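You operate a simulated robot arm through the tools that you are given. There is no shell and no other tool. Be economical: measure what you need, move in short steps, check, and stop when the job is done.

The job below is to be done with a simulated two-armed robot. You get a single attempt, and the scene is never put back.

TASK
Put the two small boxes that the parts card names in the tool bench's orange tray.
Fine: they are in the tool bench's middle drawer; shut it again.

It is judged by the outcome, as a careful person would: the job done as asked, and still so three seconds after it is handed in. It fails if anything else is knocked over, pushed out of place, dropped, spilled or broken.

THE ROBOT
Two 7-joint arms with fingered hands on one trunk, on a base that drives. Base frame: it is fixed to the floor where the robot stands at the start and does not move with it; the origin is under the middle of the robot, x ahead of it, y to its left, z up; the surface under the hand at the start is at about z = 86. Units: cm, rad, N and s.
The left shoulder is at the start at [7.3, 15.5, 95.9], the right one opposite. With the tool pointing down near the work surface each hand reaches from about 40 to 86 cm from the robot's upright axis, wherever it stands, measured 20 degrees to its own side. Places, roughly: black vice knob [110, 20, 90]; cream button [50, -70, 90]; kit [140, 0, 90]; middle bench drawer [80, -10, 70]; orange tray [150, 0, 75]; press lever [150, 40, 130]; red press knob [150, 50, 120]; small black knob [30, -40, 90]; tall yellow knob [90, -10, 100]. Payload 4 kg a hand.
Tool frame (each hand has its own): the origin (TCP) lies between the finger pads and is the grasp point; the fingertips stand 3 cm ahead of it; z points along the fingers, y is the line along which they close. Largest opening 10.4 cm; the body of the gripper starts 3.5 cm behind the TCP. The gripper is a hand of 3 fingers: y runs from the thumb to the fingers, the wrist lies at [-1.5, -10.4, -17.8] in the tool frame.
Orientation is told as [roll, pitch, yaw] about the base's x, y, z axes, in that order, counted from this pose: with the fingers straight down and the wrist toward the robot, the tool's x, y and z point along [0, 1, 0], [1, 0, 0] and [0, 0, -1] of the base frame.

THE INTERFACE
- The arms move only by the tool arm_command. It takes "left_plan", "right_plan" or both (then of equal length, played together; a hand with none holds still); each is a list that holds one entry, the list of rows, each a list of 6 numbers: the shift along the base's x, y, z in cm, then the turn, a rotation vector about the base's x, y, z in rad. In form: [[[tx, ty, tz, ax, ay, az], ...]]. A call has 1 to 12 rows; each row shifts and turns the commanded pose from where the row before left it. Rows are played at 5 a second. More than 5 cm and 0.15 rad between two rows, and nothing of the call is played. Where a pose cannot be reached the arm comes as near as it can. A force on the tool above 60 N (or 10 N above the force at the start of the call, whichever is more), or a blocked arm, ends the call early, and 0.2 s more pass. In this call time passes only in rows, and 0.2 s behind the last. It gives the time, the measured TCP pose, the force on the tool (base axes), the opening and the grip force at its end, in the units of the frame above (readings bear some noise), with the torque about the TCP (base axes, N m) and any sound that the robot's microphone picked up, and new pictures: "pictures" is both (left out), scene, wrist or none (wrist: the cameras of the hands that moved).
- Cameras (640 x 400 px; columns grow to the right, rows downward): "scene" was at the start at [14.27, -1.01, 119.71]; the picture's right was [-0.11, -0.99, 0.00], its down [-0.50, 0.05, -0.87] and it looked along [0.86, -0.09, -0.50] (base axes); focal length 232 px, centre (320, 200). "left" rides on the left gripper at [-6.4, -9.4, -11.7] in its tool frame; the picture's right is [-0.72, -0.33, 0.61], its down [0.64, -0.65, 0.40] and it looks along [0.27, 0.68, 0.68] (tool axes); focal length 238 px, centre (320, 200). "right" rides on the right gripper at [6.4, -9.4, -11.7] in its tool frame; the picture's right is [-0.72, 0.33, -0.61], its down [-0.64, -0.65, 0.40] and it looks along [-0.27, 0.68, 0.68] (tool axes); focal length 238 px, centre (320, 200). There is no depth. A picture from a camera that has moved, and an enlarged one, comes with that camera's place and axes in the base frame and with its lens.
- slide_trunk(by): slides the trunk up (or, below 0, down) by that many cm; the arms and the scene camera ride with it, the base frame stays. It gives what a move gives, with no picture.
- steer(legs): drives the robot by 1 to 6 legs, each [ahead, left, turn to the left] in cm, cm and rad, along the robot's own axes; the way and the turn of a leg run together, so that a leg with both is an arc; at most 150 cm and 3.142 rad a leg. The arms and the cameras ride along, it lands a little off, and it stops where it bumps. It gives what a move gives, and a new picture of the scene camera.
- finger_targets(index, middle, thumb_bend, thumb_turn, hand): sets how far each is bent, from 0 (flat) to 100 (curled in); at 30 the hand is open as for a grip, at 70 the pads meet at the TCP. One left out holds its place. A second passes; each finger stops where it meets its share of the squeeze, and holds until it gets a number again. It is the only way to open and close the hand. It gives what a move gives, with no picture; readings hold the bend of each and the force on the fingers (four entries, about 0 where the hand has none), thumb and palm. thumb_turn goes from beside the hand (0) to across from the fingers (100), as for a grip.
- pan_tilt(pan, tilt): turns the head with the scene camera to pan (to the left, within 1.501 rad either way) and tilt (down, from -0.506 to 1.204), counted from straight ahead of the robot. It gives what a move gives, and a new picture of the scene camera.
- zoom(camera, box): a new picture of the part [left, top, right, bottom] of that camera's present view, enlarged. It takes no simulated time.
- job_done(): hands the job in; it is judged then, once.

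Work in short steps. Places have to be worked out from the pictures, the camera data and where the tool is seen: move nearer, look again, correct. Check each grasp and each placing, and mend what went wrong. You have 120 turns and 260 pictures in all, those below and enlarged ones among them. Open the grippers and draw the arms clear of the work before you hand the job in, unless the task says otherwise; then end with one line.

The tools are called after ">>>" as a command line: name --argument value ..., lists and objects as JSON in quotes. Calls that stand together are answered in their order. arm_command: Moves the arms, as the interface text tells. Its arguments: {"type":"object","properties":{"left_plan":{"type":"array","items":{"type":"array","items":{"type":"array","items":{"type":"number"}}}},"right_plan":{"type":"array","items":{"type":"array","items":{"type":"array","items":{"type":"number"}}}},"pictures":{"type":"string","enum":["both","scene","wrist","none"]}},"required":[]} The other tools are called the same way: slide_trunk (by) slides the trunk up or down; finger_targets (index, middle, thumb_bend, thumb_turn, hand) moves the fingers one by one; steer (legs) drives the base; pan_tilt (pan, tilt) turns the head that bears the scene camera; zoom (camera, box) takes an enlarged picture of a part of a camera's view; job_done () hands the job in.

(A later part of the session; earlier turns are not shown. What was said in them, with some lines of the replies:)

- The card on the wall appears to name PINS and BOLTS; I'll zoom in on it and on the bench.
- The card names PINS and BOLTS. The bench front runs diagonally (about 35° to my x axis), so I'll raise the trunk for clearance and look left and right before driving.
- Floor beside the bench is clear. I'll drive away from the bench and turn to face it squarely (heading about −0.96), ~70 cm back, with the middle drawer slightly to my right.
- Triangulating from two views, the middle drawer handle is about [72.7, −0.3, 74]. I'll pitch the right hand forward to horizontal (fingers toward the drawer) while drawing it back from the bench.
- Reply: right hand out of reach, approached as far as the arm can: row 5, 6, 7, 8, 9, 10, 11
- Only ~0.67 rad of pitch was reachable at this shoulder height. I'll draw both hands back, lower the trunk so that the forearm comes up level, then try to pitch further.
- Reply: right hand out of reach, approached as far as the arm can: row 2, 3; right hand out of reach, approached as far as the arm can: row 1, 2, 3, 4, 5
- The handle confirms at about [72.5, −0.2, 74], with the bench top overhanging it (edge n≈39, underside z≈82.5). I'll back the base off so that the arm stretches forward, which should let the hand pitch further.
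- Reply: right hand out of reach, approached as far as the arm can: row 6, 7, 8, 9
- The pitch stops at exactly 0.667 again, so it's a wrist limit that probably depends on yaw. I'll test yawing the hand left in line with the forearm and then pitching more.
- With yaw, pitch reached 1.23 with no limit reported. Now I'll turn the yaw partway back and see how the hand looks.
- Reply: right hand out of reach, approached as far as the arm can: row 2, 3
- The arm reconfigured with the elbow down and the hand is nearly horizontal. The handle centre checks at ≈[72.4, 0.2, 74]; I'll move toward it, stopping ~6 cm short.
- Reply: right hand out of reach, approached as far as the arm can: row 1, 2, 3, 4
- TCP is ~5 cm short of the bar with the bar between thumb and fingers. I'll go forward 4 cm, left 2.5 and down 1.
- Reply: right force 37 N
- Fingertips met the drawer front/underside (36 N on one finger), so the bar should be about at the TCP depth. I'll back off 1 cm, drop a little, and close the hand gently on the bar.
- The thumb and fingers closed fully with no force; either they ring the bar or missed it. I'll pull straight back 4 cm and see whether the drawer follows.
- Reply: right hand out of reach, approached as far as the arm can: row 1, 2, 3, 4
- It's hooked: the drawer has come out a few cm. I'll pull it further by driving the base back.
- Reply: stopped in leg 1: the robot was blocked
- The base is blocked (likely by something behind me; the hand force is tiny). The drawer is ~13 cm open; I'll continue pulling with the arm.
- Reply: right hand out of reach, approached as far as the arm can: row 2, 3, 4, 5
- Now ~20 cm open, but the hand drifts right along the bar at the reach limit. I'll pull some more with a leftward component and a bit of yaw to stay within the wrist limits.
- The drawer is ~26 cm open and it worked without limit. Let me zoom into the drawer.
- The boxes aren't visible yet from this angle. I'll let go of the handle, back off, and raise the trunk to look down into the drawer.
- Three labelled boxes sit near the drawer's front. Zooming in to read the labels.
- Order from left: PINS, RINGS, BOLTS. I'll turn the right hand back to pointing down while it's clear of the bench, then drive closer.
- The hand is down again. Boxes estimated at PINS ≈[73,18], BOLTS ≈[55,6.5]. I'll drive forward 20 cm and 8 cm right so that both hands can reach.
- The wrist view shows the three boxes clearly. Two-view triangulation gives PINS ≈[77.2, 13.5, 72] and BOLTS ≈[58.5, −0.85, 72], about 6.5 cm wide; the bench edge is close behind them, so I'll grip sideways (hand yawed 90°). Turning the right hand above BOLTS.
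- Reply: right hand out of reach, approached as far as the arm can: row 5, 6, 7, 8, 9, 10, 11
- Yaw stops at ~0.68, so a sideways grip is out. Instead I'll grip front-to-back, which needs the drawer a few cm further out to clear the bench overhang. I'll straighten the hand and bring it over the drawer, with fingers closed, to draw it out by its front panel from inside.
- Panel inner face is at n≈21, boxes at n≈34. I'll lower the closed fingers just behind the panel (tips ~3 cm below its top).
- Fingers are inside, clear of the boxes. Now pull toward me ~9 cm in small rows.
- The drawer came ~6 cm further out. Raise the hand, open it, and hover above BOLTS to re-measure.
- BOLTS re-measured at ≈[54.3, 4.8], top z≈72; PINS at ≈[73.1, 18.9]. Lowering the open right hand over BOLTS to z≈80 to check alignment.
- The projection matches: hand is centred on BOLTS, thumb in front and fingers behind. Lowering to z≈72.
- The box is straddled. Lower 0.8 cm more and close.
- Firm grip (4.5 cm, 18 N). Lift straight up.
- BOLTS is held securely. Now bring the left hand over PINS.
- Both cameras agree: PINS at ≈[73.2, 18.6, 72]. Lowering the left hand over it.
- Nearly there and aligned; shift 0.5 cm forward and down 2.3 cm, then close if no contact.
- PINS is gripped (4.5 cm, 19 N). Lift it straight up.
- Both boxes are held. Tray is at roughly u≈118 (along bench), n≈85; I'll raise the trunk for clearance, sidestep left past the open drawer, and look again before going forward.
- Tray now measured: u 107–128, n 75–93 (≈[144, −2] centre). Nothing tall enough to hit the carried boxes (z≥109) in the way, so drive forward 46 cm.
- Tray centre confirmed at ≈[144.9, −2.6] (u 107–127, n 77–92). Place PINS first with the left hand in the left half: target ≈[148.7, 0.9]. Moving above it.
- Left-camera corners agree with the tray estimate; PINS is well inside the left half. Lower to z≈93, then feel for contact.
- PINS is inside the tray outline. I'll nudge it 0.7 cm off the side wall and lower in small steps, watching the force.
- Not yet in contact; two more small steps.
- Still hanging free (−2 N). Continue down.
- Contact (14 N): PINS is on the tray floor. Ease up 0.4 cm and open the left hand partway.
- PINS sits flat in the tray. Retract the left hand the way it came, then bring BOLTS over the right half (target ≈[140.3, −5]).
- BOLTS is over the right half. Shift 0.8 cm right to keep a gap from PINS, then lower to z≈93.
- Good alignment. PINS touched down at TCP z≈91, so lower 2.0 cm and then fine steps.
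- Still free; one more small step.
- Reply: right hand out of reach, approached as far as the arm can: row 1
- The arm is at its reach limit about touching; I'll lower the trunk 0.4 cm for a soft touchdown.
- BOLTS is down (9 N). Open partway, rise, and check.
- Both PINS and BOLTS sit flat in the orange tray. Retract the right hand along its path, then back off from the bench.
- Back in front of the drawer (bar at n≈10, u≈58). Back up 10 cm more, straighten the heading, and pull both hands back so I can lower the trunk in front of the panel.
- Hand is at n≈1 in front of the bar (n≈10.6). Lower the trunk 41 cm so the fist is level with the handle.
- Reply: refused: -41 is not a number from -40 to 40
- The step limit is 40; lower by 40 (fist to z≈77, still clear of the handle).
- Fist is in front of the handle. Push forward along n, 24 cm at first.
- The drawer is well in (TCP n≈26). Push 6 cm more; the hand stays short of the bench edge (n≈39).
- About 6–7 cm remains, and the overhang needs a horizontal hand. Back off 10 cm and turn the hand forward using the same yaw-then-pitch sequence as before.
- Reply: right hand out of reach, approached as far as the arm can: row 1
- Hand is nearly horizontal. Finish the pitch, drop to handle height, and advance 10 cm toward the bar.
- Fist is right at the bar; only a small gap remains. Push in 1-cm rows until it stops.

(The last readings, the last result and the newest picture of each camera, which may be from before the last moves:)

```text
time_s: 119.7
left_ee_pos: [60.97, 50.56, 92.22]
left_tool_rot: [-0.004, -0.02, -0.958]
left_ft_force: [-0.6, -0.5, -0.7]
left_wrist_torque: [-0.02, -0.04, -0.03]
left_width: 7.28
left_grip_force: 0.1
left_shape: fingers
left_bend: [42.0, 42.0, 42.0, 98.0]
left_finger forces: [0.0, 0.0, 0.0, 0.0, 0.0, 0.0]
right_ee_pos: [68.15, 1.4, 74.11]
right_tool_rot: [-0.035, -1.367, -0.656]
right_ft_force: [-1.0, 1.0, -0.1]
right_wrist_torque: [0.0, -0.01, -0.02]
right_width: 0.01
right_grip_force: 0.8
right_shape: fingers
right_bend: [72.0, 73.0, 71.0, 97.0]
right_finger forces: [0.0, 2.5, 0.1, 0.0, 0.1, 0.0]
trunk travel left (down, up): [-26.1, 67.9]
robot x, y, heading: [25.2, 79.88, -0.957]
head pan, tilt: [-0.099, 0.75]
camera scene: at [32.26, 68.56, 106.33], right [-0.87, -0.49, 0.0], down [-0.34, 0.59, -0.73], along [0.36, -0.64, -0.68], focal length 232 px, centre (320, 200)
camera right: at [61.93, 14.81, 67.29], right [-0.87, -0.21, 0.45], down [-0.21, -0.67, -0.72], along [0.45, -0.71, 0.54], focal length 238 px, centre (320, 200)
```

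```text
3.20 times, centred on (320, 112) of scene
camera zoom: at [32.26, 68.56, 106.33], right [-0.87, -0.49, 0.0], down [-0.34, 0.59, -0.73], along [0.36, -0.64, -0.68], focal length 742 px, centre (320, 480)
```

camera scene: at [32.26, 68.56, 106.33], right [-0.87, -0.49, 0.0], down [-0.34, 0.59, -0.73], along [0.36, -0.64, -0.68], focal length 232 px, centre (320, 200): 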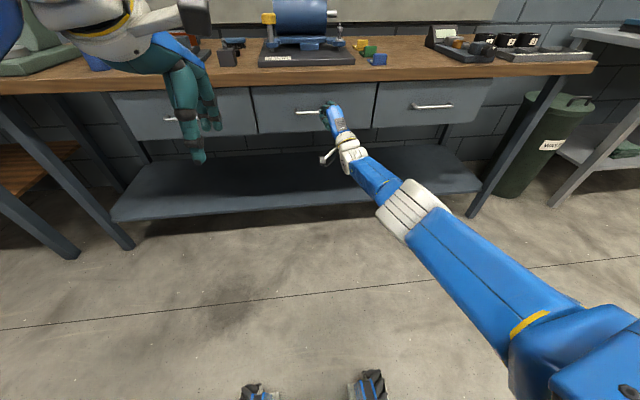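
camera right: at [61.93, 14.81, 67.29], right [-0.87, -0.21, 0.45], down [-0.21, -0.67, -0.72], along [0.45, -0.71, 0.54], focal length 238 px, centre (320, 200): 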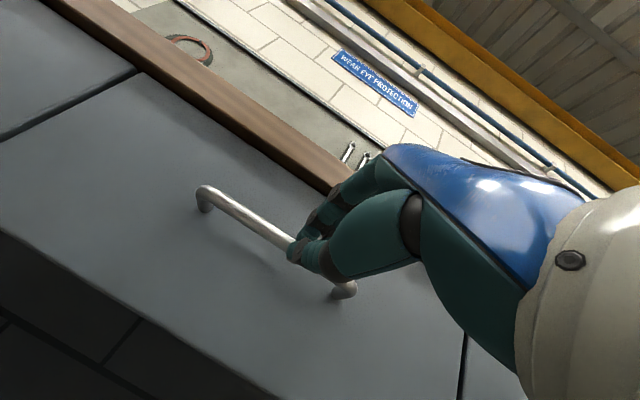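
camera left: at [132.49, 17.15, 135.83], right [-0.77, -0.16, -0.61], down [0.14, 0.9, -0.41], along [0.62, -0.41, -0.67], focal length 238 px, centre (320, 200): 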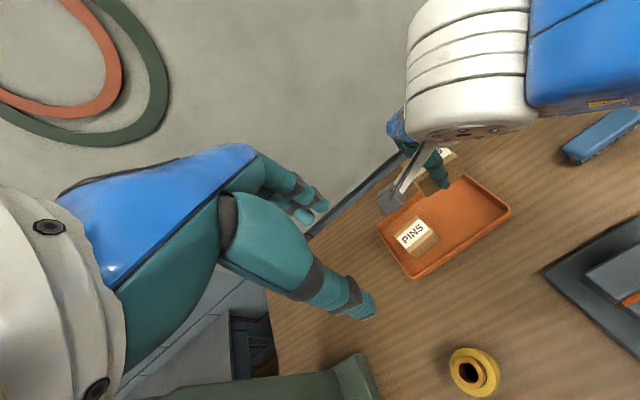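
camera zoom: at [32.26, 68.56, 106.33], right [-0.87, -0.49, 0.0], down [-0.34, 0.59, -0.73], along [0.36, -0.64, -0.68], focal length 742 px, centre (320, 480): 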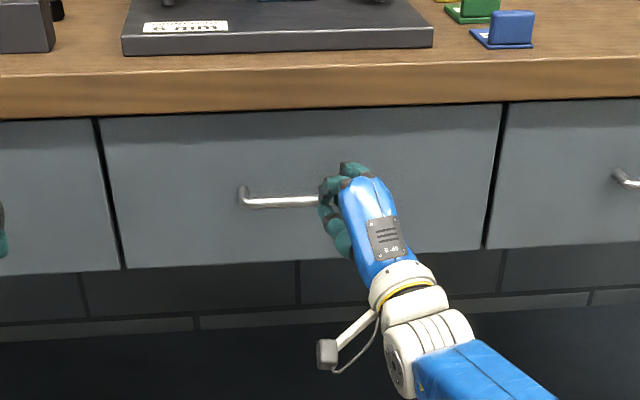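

Almost flush. A little more until the force rises.

>>> arm_command --right_plan '[[[0.4, -0.57, 0, 0, 0, 0], [0.4, -0.57, 0, 0, 0, 0], [0.4, -0.57, 0, 0, 0, 0]]]'

>>> zoom --camera "scene" --box '[220, 50, 420, 175]'

```text
time_s: 120.5
left_ee_pos: [60.95, 50.62, 92.2]
left_tool_rot: [-0.002, -0.02, -0.957]
left_ft_force: [0.1, 0.4, 0.7]
left_wrist_torque: [-0.02, -0.01, 0.02]
left_width: 7.28
left_grip_force: 0.1
left_shape: fingers
left_bend: [42.0, 42.0, 42.0, 98.0]
left_finger forces: [0.0, 0.0, 0.0, 0.1, 0.1, 0.1]
right_ee_pos: [68.05, 1.53, 74.18]
right_tool_rot: [-0.027, -1.368, -0.664]
right_ft_force: [-0.7, 2.7, 0.6]
right_wrist_torque: [0.02, 0.02, -0.02]
right_width: 0.0
right_grip_force: 1.6
right_shape: fingers
right_bend: [72.0, 73.0, 71.0, 97.0]
right_finger forces: [0.1, 3.7, 0.0, 0.1, 0.1, 0.1]
right hand out of reach, approached as far as the arm can: row 1, 2, 3
trunk travel left (down, up): [-26.1, 67.9]
robot x, y, heading: [25.01, 80.05, -0.963]
head pan, tilt: [-0.099, 0.75]
camera scene: at [32.16, 68.5, 106.34], right [-0.87, -0.49, 0.0], down [-0.34, 0.59, -0.73], along [0.36, -0.64, -0.68], focal length 232 px, centre (320, 200)
camera right: at [61.86, 14.79, 67.25], right [-0.87, -0.21, 0.45], down [-0.21, -0.67, -0.72], along [0.45, -0.72, 0.53], focal length 238 px, centre (320, 200)
```

scene: 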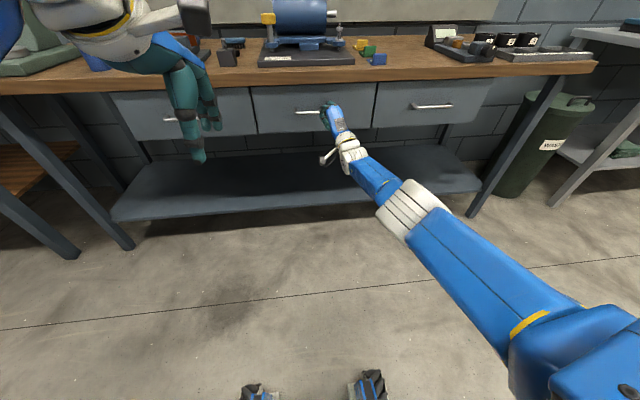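
right: 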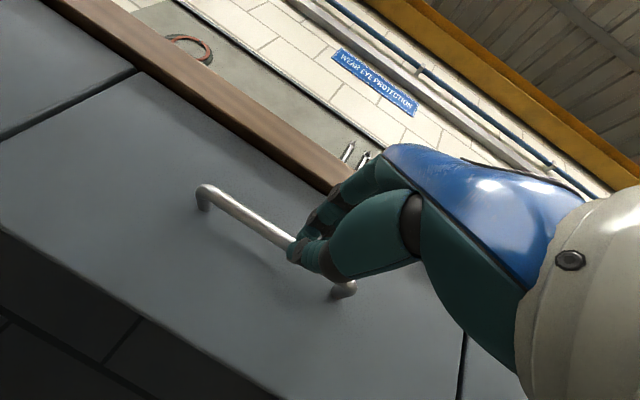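

```text
3.20 times, centred on (320, 112) of scene
camera zoom: at [32.16, 68.5, 106.34], right [-0.87, -0.49, 0.0], down [-0.34, 0.59, -0.73], along [0.36, -0.64, -0.68], focal length 742 px, centre (320, 480)
```

zoom: 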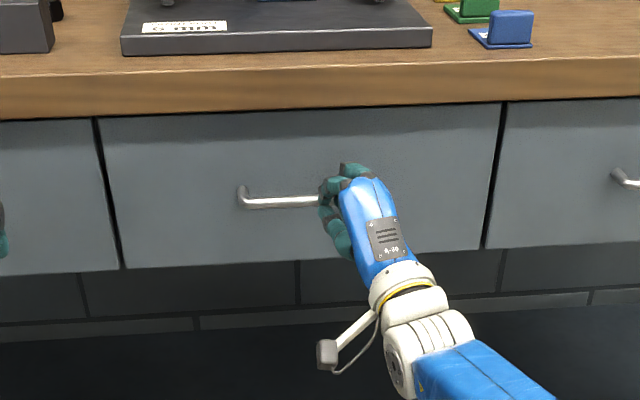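

The arm is at its reach limit; finish by nudging the base forward a few cm.

>>> steer --legs '[[2.5, 0, 0]]'

>>> zoom --camera "scene" --box '[220, 50, 420, 175]'

```text
time_s: 121.4
left_ee_pos: [61.24, 49.87, 92.48]
left_tool_rot: [0.002, -0.024, -0.96]
left_ft_force: [0.1, 0.0, -0.4]
left_wrist_torque: [-0.05, -0.01, 0.02]
left_width: 7.3
left_grip_force: 0.0
left_shape: fingers
left_bend: [42.0, 42.0, 42.0, 98.0]
left_finger forces: [0.1, 0.0, 0.0, 0.0, 0.0, 0.0]
right_ee_pos: [68.43, 0.94, 74.47]
right_tool_rot: [-0.032, -1.381, -0.653]
right_ft_force: [-24.6, 28.0, 2.9]
right_wrist_torque: [0.18, 0.3, 0.13]
right_width: 0.0
right_grip_force: 19.5
right_shape: fingers
right_bend: [72.0, 75.0, 72.0, 96.0]
right_finger forces: [1.6, 14.1, 0.0, 0.0, 24.1, 0.0]
trunk travel left (down, up): [-26.1, 67.9]
robot x, y, heading: [25.87, 79.12, -0.961]
head pan, tilt: [-0.099, 0.75]
stopped in leg 1: the force on the tool passed its limit at 86 N (the readings are from after the stop); the commanded pose is now the measured one
camera scene: at [32.42, 67.89, 106.42], right [-0.87, -0.49, 0.0], down [-0.33, 0.59, -0.73], along [0.36, -0.64, -0.68], focal length 232 px, centre (320, 200)
```

scene: 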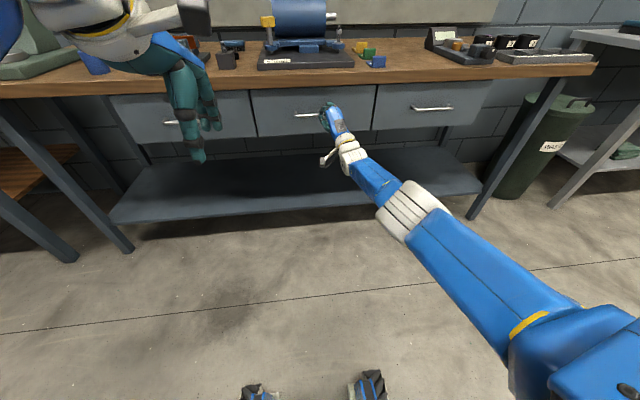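

```text
3.20 times, centred on (320, 112) of scene
camera zoom: at [32.42, 67.89, 106.42], right [-0.87, -0.49, 0.0], down [-0.33, 0.59, -0.73], along [0.36, -0.64, -0.68], focal length 742 px, centre (320, 480)
```

zoom: 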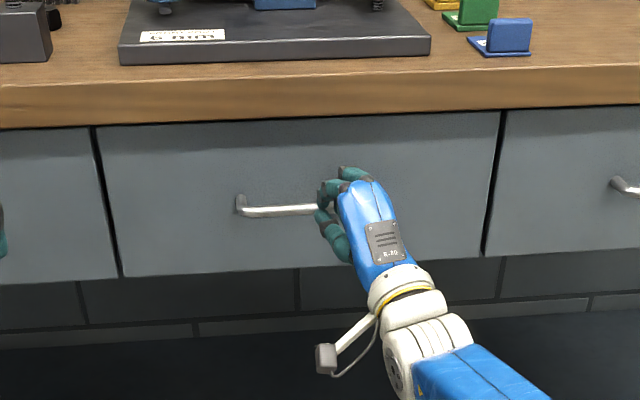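

Hard stop (force limit) and the front is flush with its neighbours: the drawer is shut. Open the fingers so nothing hooks the bar, then back straight off.

>>> finger_targets --hand "right" --index 30 --middle 30 --thumb_bend 30

>>> steer --legs '[[-6, 0, 0]]'

>>> zoom --camera "scene" --box '[220, 50, 420, 175]'

>>> zoom --camera "right" --box '[0, 0, 640, 400]'

```text
time_s: 122.4
left_ee_pos: [61.65, 49.37, 92.17]
left_tool_rot: [0.0, -0.021, -0.955]
left_ft_force: [0.5, 0.1, -0.7]
left_wrist_torque: [0.0, 0.0, 0.0]
left_width: 7.28
left_grip_force: 0.1
left_shape: fingers
left_bend: [42.0, 42.0, 42.0, 98.0]
left_finger forces: [0.0, 0.0, 0.1, 0.0, 0.0, 0.0]
right_ee_pos: [68.81, 0.53, 73.84]
right_tool_rot: [-0.028, -1.372, -0.659]
right_ft_force: [0.1, 0.6, -0.5]
right_wrist_torque: [0.02, 0.02, 0.03]
right_width: 10.25
right_grip_force: 0.1
right_shape: fingers
right_bend: [30.0, 30.0, 30.0, 97.0]
right_finger forces: [0.0, 0.0, 0.1, 0.1, 0.1, 0.0]
trunk travel left (down, up): [-26.1, 67.9]
robot x, y, heading: [25.76, 79.36, -0.96]
head pan, tilt: [-0.099, 0.75]
```

```text
time_s: 123.3
left_ee_pos: [58.28, 54.51, 92.36]
left_tool_rot: [0.0, -0.02, -0.955]
left_ft_force: [-1.0, 0.5, -0.3]
left_wrist_torque: [-0.02, -0.02, 0.03]
left_width: 7.27
left_grip_force: 0.0
left_shape: fingers
left_bend: [42.0, 42.0, 42.0, 98.0]
left_finger forces: [0.0, 0.1, 0.1, 0.0, 0.1, 0.0]
right_ee_pos: [65.54, 5.41, 74.0]
right_tool_rot: [-0.03, -1.374, -0.658]
right_ft_force: [0.2, 0.8, 0.8]
right_wrist_torque: [-0.02, 0.01, -0.02]
right_width: 10.26
right_grip_force: 0.0
right_shape: fingers
right_bend: [30.0, 30.0, 30.0, 97.0]
right_finger forces: [0.0, 0.0, 0.0, 0.1, 0.1, 0.0]
trunk travel left (down, up): [-26.1, 67.9]
robot x, y, heading: [22.19, 84.09, -0.961]
head pan, tilt: [-0.099, 0.75]
camera scene: at [29.48, 72.29, 106.34], right [-0.87, -0.49, 0.0], down [-0.34, 0.59, -0.73], along [0.36, -0.64, -0.68], focal length 232 px, centre (320, 200)
```

scene: 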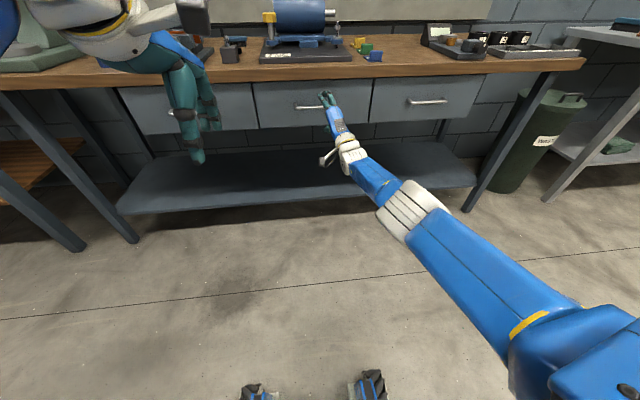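

```text
3.20 times, centred on (320, 112) of scene
camera zoom: at [29.48, 72.29, 106.34], right [-0.87, -0.49, 0.0], down [-0.34, 0.59, -0.73], along [0.36, -0.64, -0.68], focal length 742 px, centre (320, 480)
```

zoom: 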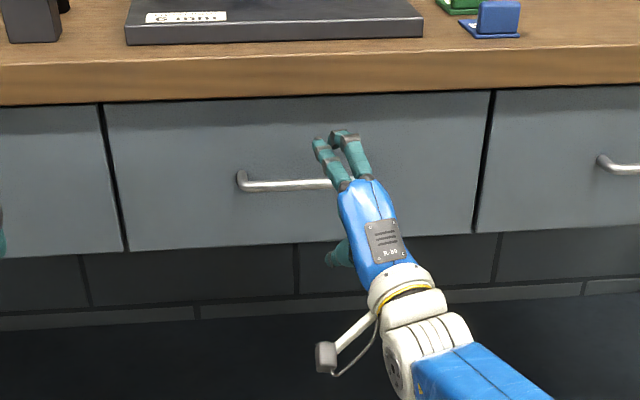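

```text
1.00 times, centred on (320, 200) of right (not enlarged: the box is as wide or as high as the picture)
camera zoom: at [59.23, 18.73, 67.1], right [-0.87, -0.21, 0.44], down [-0.2, -0.67, -0.72], along [0.45, -0.71, 0.54], focal length 238 px, centre (320, 200)
```

zoom: 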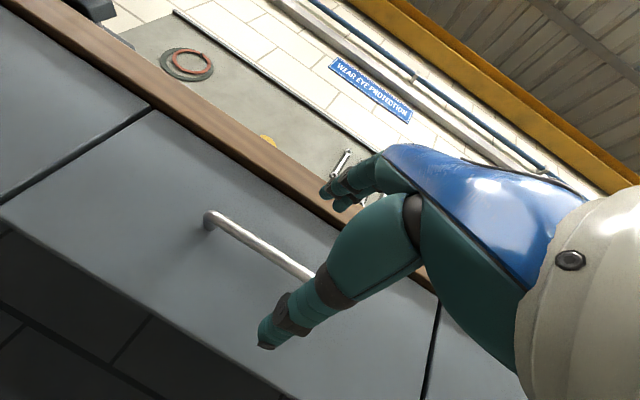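

Shut and flush, hand free. Draw the right hand further back, fully open the left hand, then raise the trunk for a final look.

>>> arm_command --right_plan '[[[-0.86, 1.6, 0, 0, 0, 0.05], [-0.86, 1.6, 0, 0, 0, 0.05], [-0.86, 1.6, 0, 0, 0, 0.05], [-0.86, 1.6, 0, 0, 0, 0.05], [-0.86, 1.6, 0, 0, 0, 0.05], [-0.86, 1.6, 0, 0, 0, 0.05], [-0.86, 1.6, 0, 0, 0, 0.05]]]' --pictures "none"

>>> finger_targets --hand "left" --index 30 --middle 30 --thumb_bend 30

>>> slide_trunk --by 38

>>> pan_tilt --pan 0.25 --tilt 0.65

```text
time_s: 124.9
left_ee_pos: [58.13, 54.43, 92.41]
left_tool_rot: [-0.002, -0.021, -0.955]
left_ft_force: [0.7, 0.2, 0.9]
left_wrist_torque: [0.0, -0.01, -0.03]
left_width: 7.26
left_grip_force: 0.0
left_shape: fingers
left_bend: [42.0, 42.0, 42.0, 98.0]
left_finger forces: [0.0, 0.0, 0.1, 0.0, 0.0, 0.1]
right_ee_pos: [59.35, 16.51, 73.91]
right_tool_rot: [-0.027, -1.375, -0.309]
right_ft_force: [0.4, 0.3, -0.2]
right_wrist_torque: [0.01, -0.01, 0.02]
right_width: 10.28
right_grip_force: 0.0
right_shape: fingers
right_bend: [30.0, 30.0, 30.0, 97.0]
right_finger forces: [0.1, 0.1, 0.0, 0.0, 0.0, 0.0]
trunk travel left (down, up): [-26.1, 67.9]
robot x, y, heading: [22.74, 83.81, -0.955]
head pan, tilt: [-0.099, 0.75]
```

```text
time_s: 125.9
left_ee_pos: [58.1, 54.57, 92.38]
left_tool_rot: [0.0, -0.02, -0.958]
left_ft_force: [0.1, -0.3, 0.0]
left_wrist_torque: [-0.01, 0.0, 0.02]
left_width: 10.25
left_grip_force: 0.1
left_shape: fingers
left_bend: [30.0, 30.0, 30.0, 98.0]
left_finger forces: [0.0, 0.0, 0.0, 0.0, 0.1, 0.0]
right_ee_pos: [59.33, 16.6, 74.05]
right_tool_rot: [-0.028, -1.375, -0.307]
right_ft_force: [0.1, -0.6, -0.4]
right_wrist_torque: [-0.01, 0.01, 0.0]
right_width: 10.28
right_grip_force: 0.1
right_shape: fingers
right_bend: [30.0, 30.0, 30.0, 97.0]
right_finger forces: [0.1, 0.1, 0.1, 0.0, 0.0, 0.0]
trunk travel left (down, up): [-26.1, 67.9]
robot x, y, heading: [22.46, 84.0, -0.959]
head pan, tilt: [-0.099, 0.75]
```

```text
time_s: 129.6
left_ee_pos: [58.15, 54.32, 130.36]
left_tool_rot: [-0.002, -0.021, -0.957]
left_ft_force: [0.1, -0.2, 0.3]
left_wrist_torque: [0.03, -0.01, -0.01]
left_width: 10.27
left_grip_force: 0.1
left_shape: fingers
left_bend: [30.0, 30.0, 30.0, 98.0]
left_finger forces: [0.0, 0.0, 0.0, 0.1, 0.0, 0.1]
right_ee_pos: [59.34, 16.58, 111.89]
right_tool_rot: [-0.026, -1.377, -0.312]
right_ft_force: [0.5, -0.9, 0.0]
right_wrist_torque: [0.01, 0.0, 0.02]
right_width: 10.3
right_grip_force: 0.1
right_shape: fingers
right_bend: [30.0, 30.0, 30.0, 97.0]
right_finger forces: [0.0, 0.1, 0.0, 0.1, 0.0, 0.0]
trunk travel left (down, up): [-64.1, 29.9]
robot x, y, heading: [22.63, 84.13, -0.959]
head pan, tilt: [-0.099, 0.75]
```

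```text
time_s: 130.4
left_ee_pos: [58.13, 54.47, 130.35]
left_tool_rot: [-0.002, -0.022, -0.957]
left_ft_force: [-0.4, 0.4, -0.2]
left_wrist_torque: [-0.01, -0.02, -0.02]
left_width: 10.26
left_grip_force: 0.2
left_shape: fingers
left_bend: [30.0, 30.0, 30.0, 98.0]
left_finger forces: [0.0, 0.0, 0.0, 0.0, 0.0, 0.0]
right_ee_pos: [59.35, 16.55, 111.92]
right_tool_rot: [-0.029, -1.375, -0.308]
right_ft_force: [-1.3, 0.0, 0.2]
right_wrist_torque: [0.0, -0.01, 0.03]
right_width: 10.29
right_grip_force: 0.2
right_shape: fingers
right_bend: [30.0, 30.0, 30.0, 97.0]
right_finger forces: [0.0, 0.0, 0.1, 0.0, 0.0, 0.0]
trunk travel left (down, up): [-64.1, 29.9]
robot x, y, heading: [21.99, 83.96, -0.96]
head pan, tilt: [0.25, 0.649]
camera scene: at [32.08, 73.65, 145.18], right [-0.65, -0.76, 0.0], down [-0.46, 0.4, -0.79], along [0.6, -0.52, -0.61], focal length 232 px, centre (320, 200)
```

scene: 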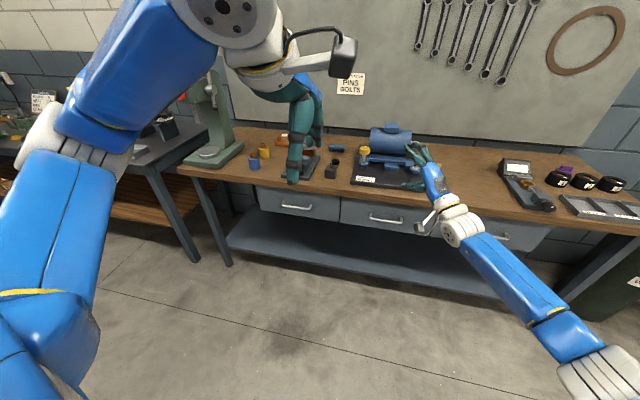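

The drawer is shut, PINS and BOLTS were last seen resting in the tray, nothing else has moved, and both hands are open and clear of the bench. Handing in.

>>> job_done

```text
The job is handed in.
```

I put the PINS and BOLTS boxes in the tool bench's orange tray and shut the middle drawer again; RINGS stayed in the drawer, and I saw nothing else knocked or moved.
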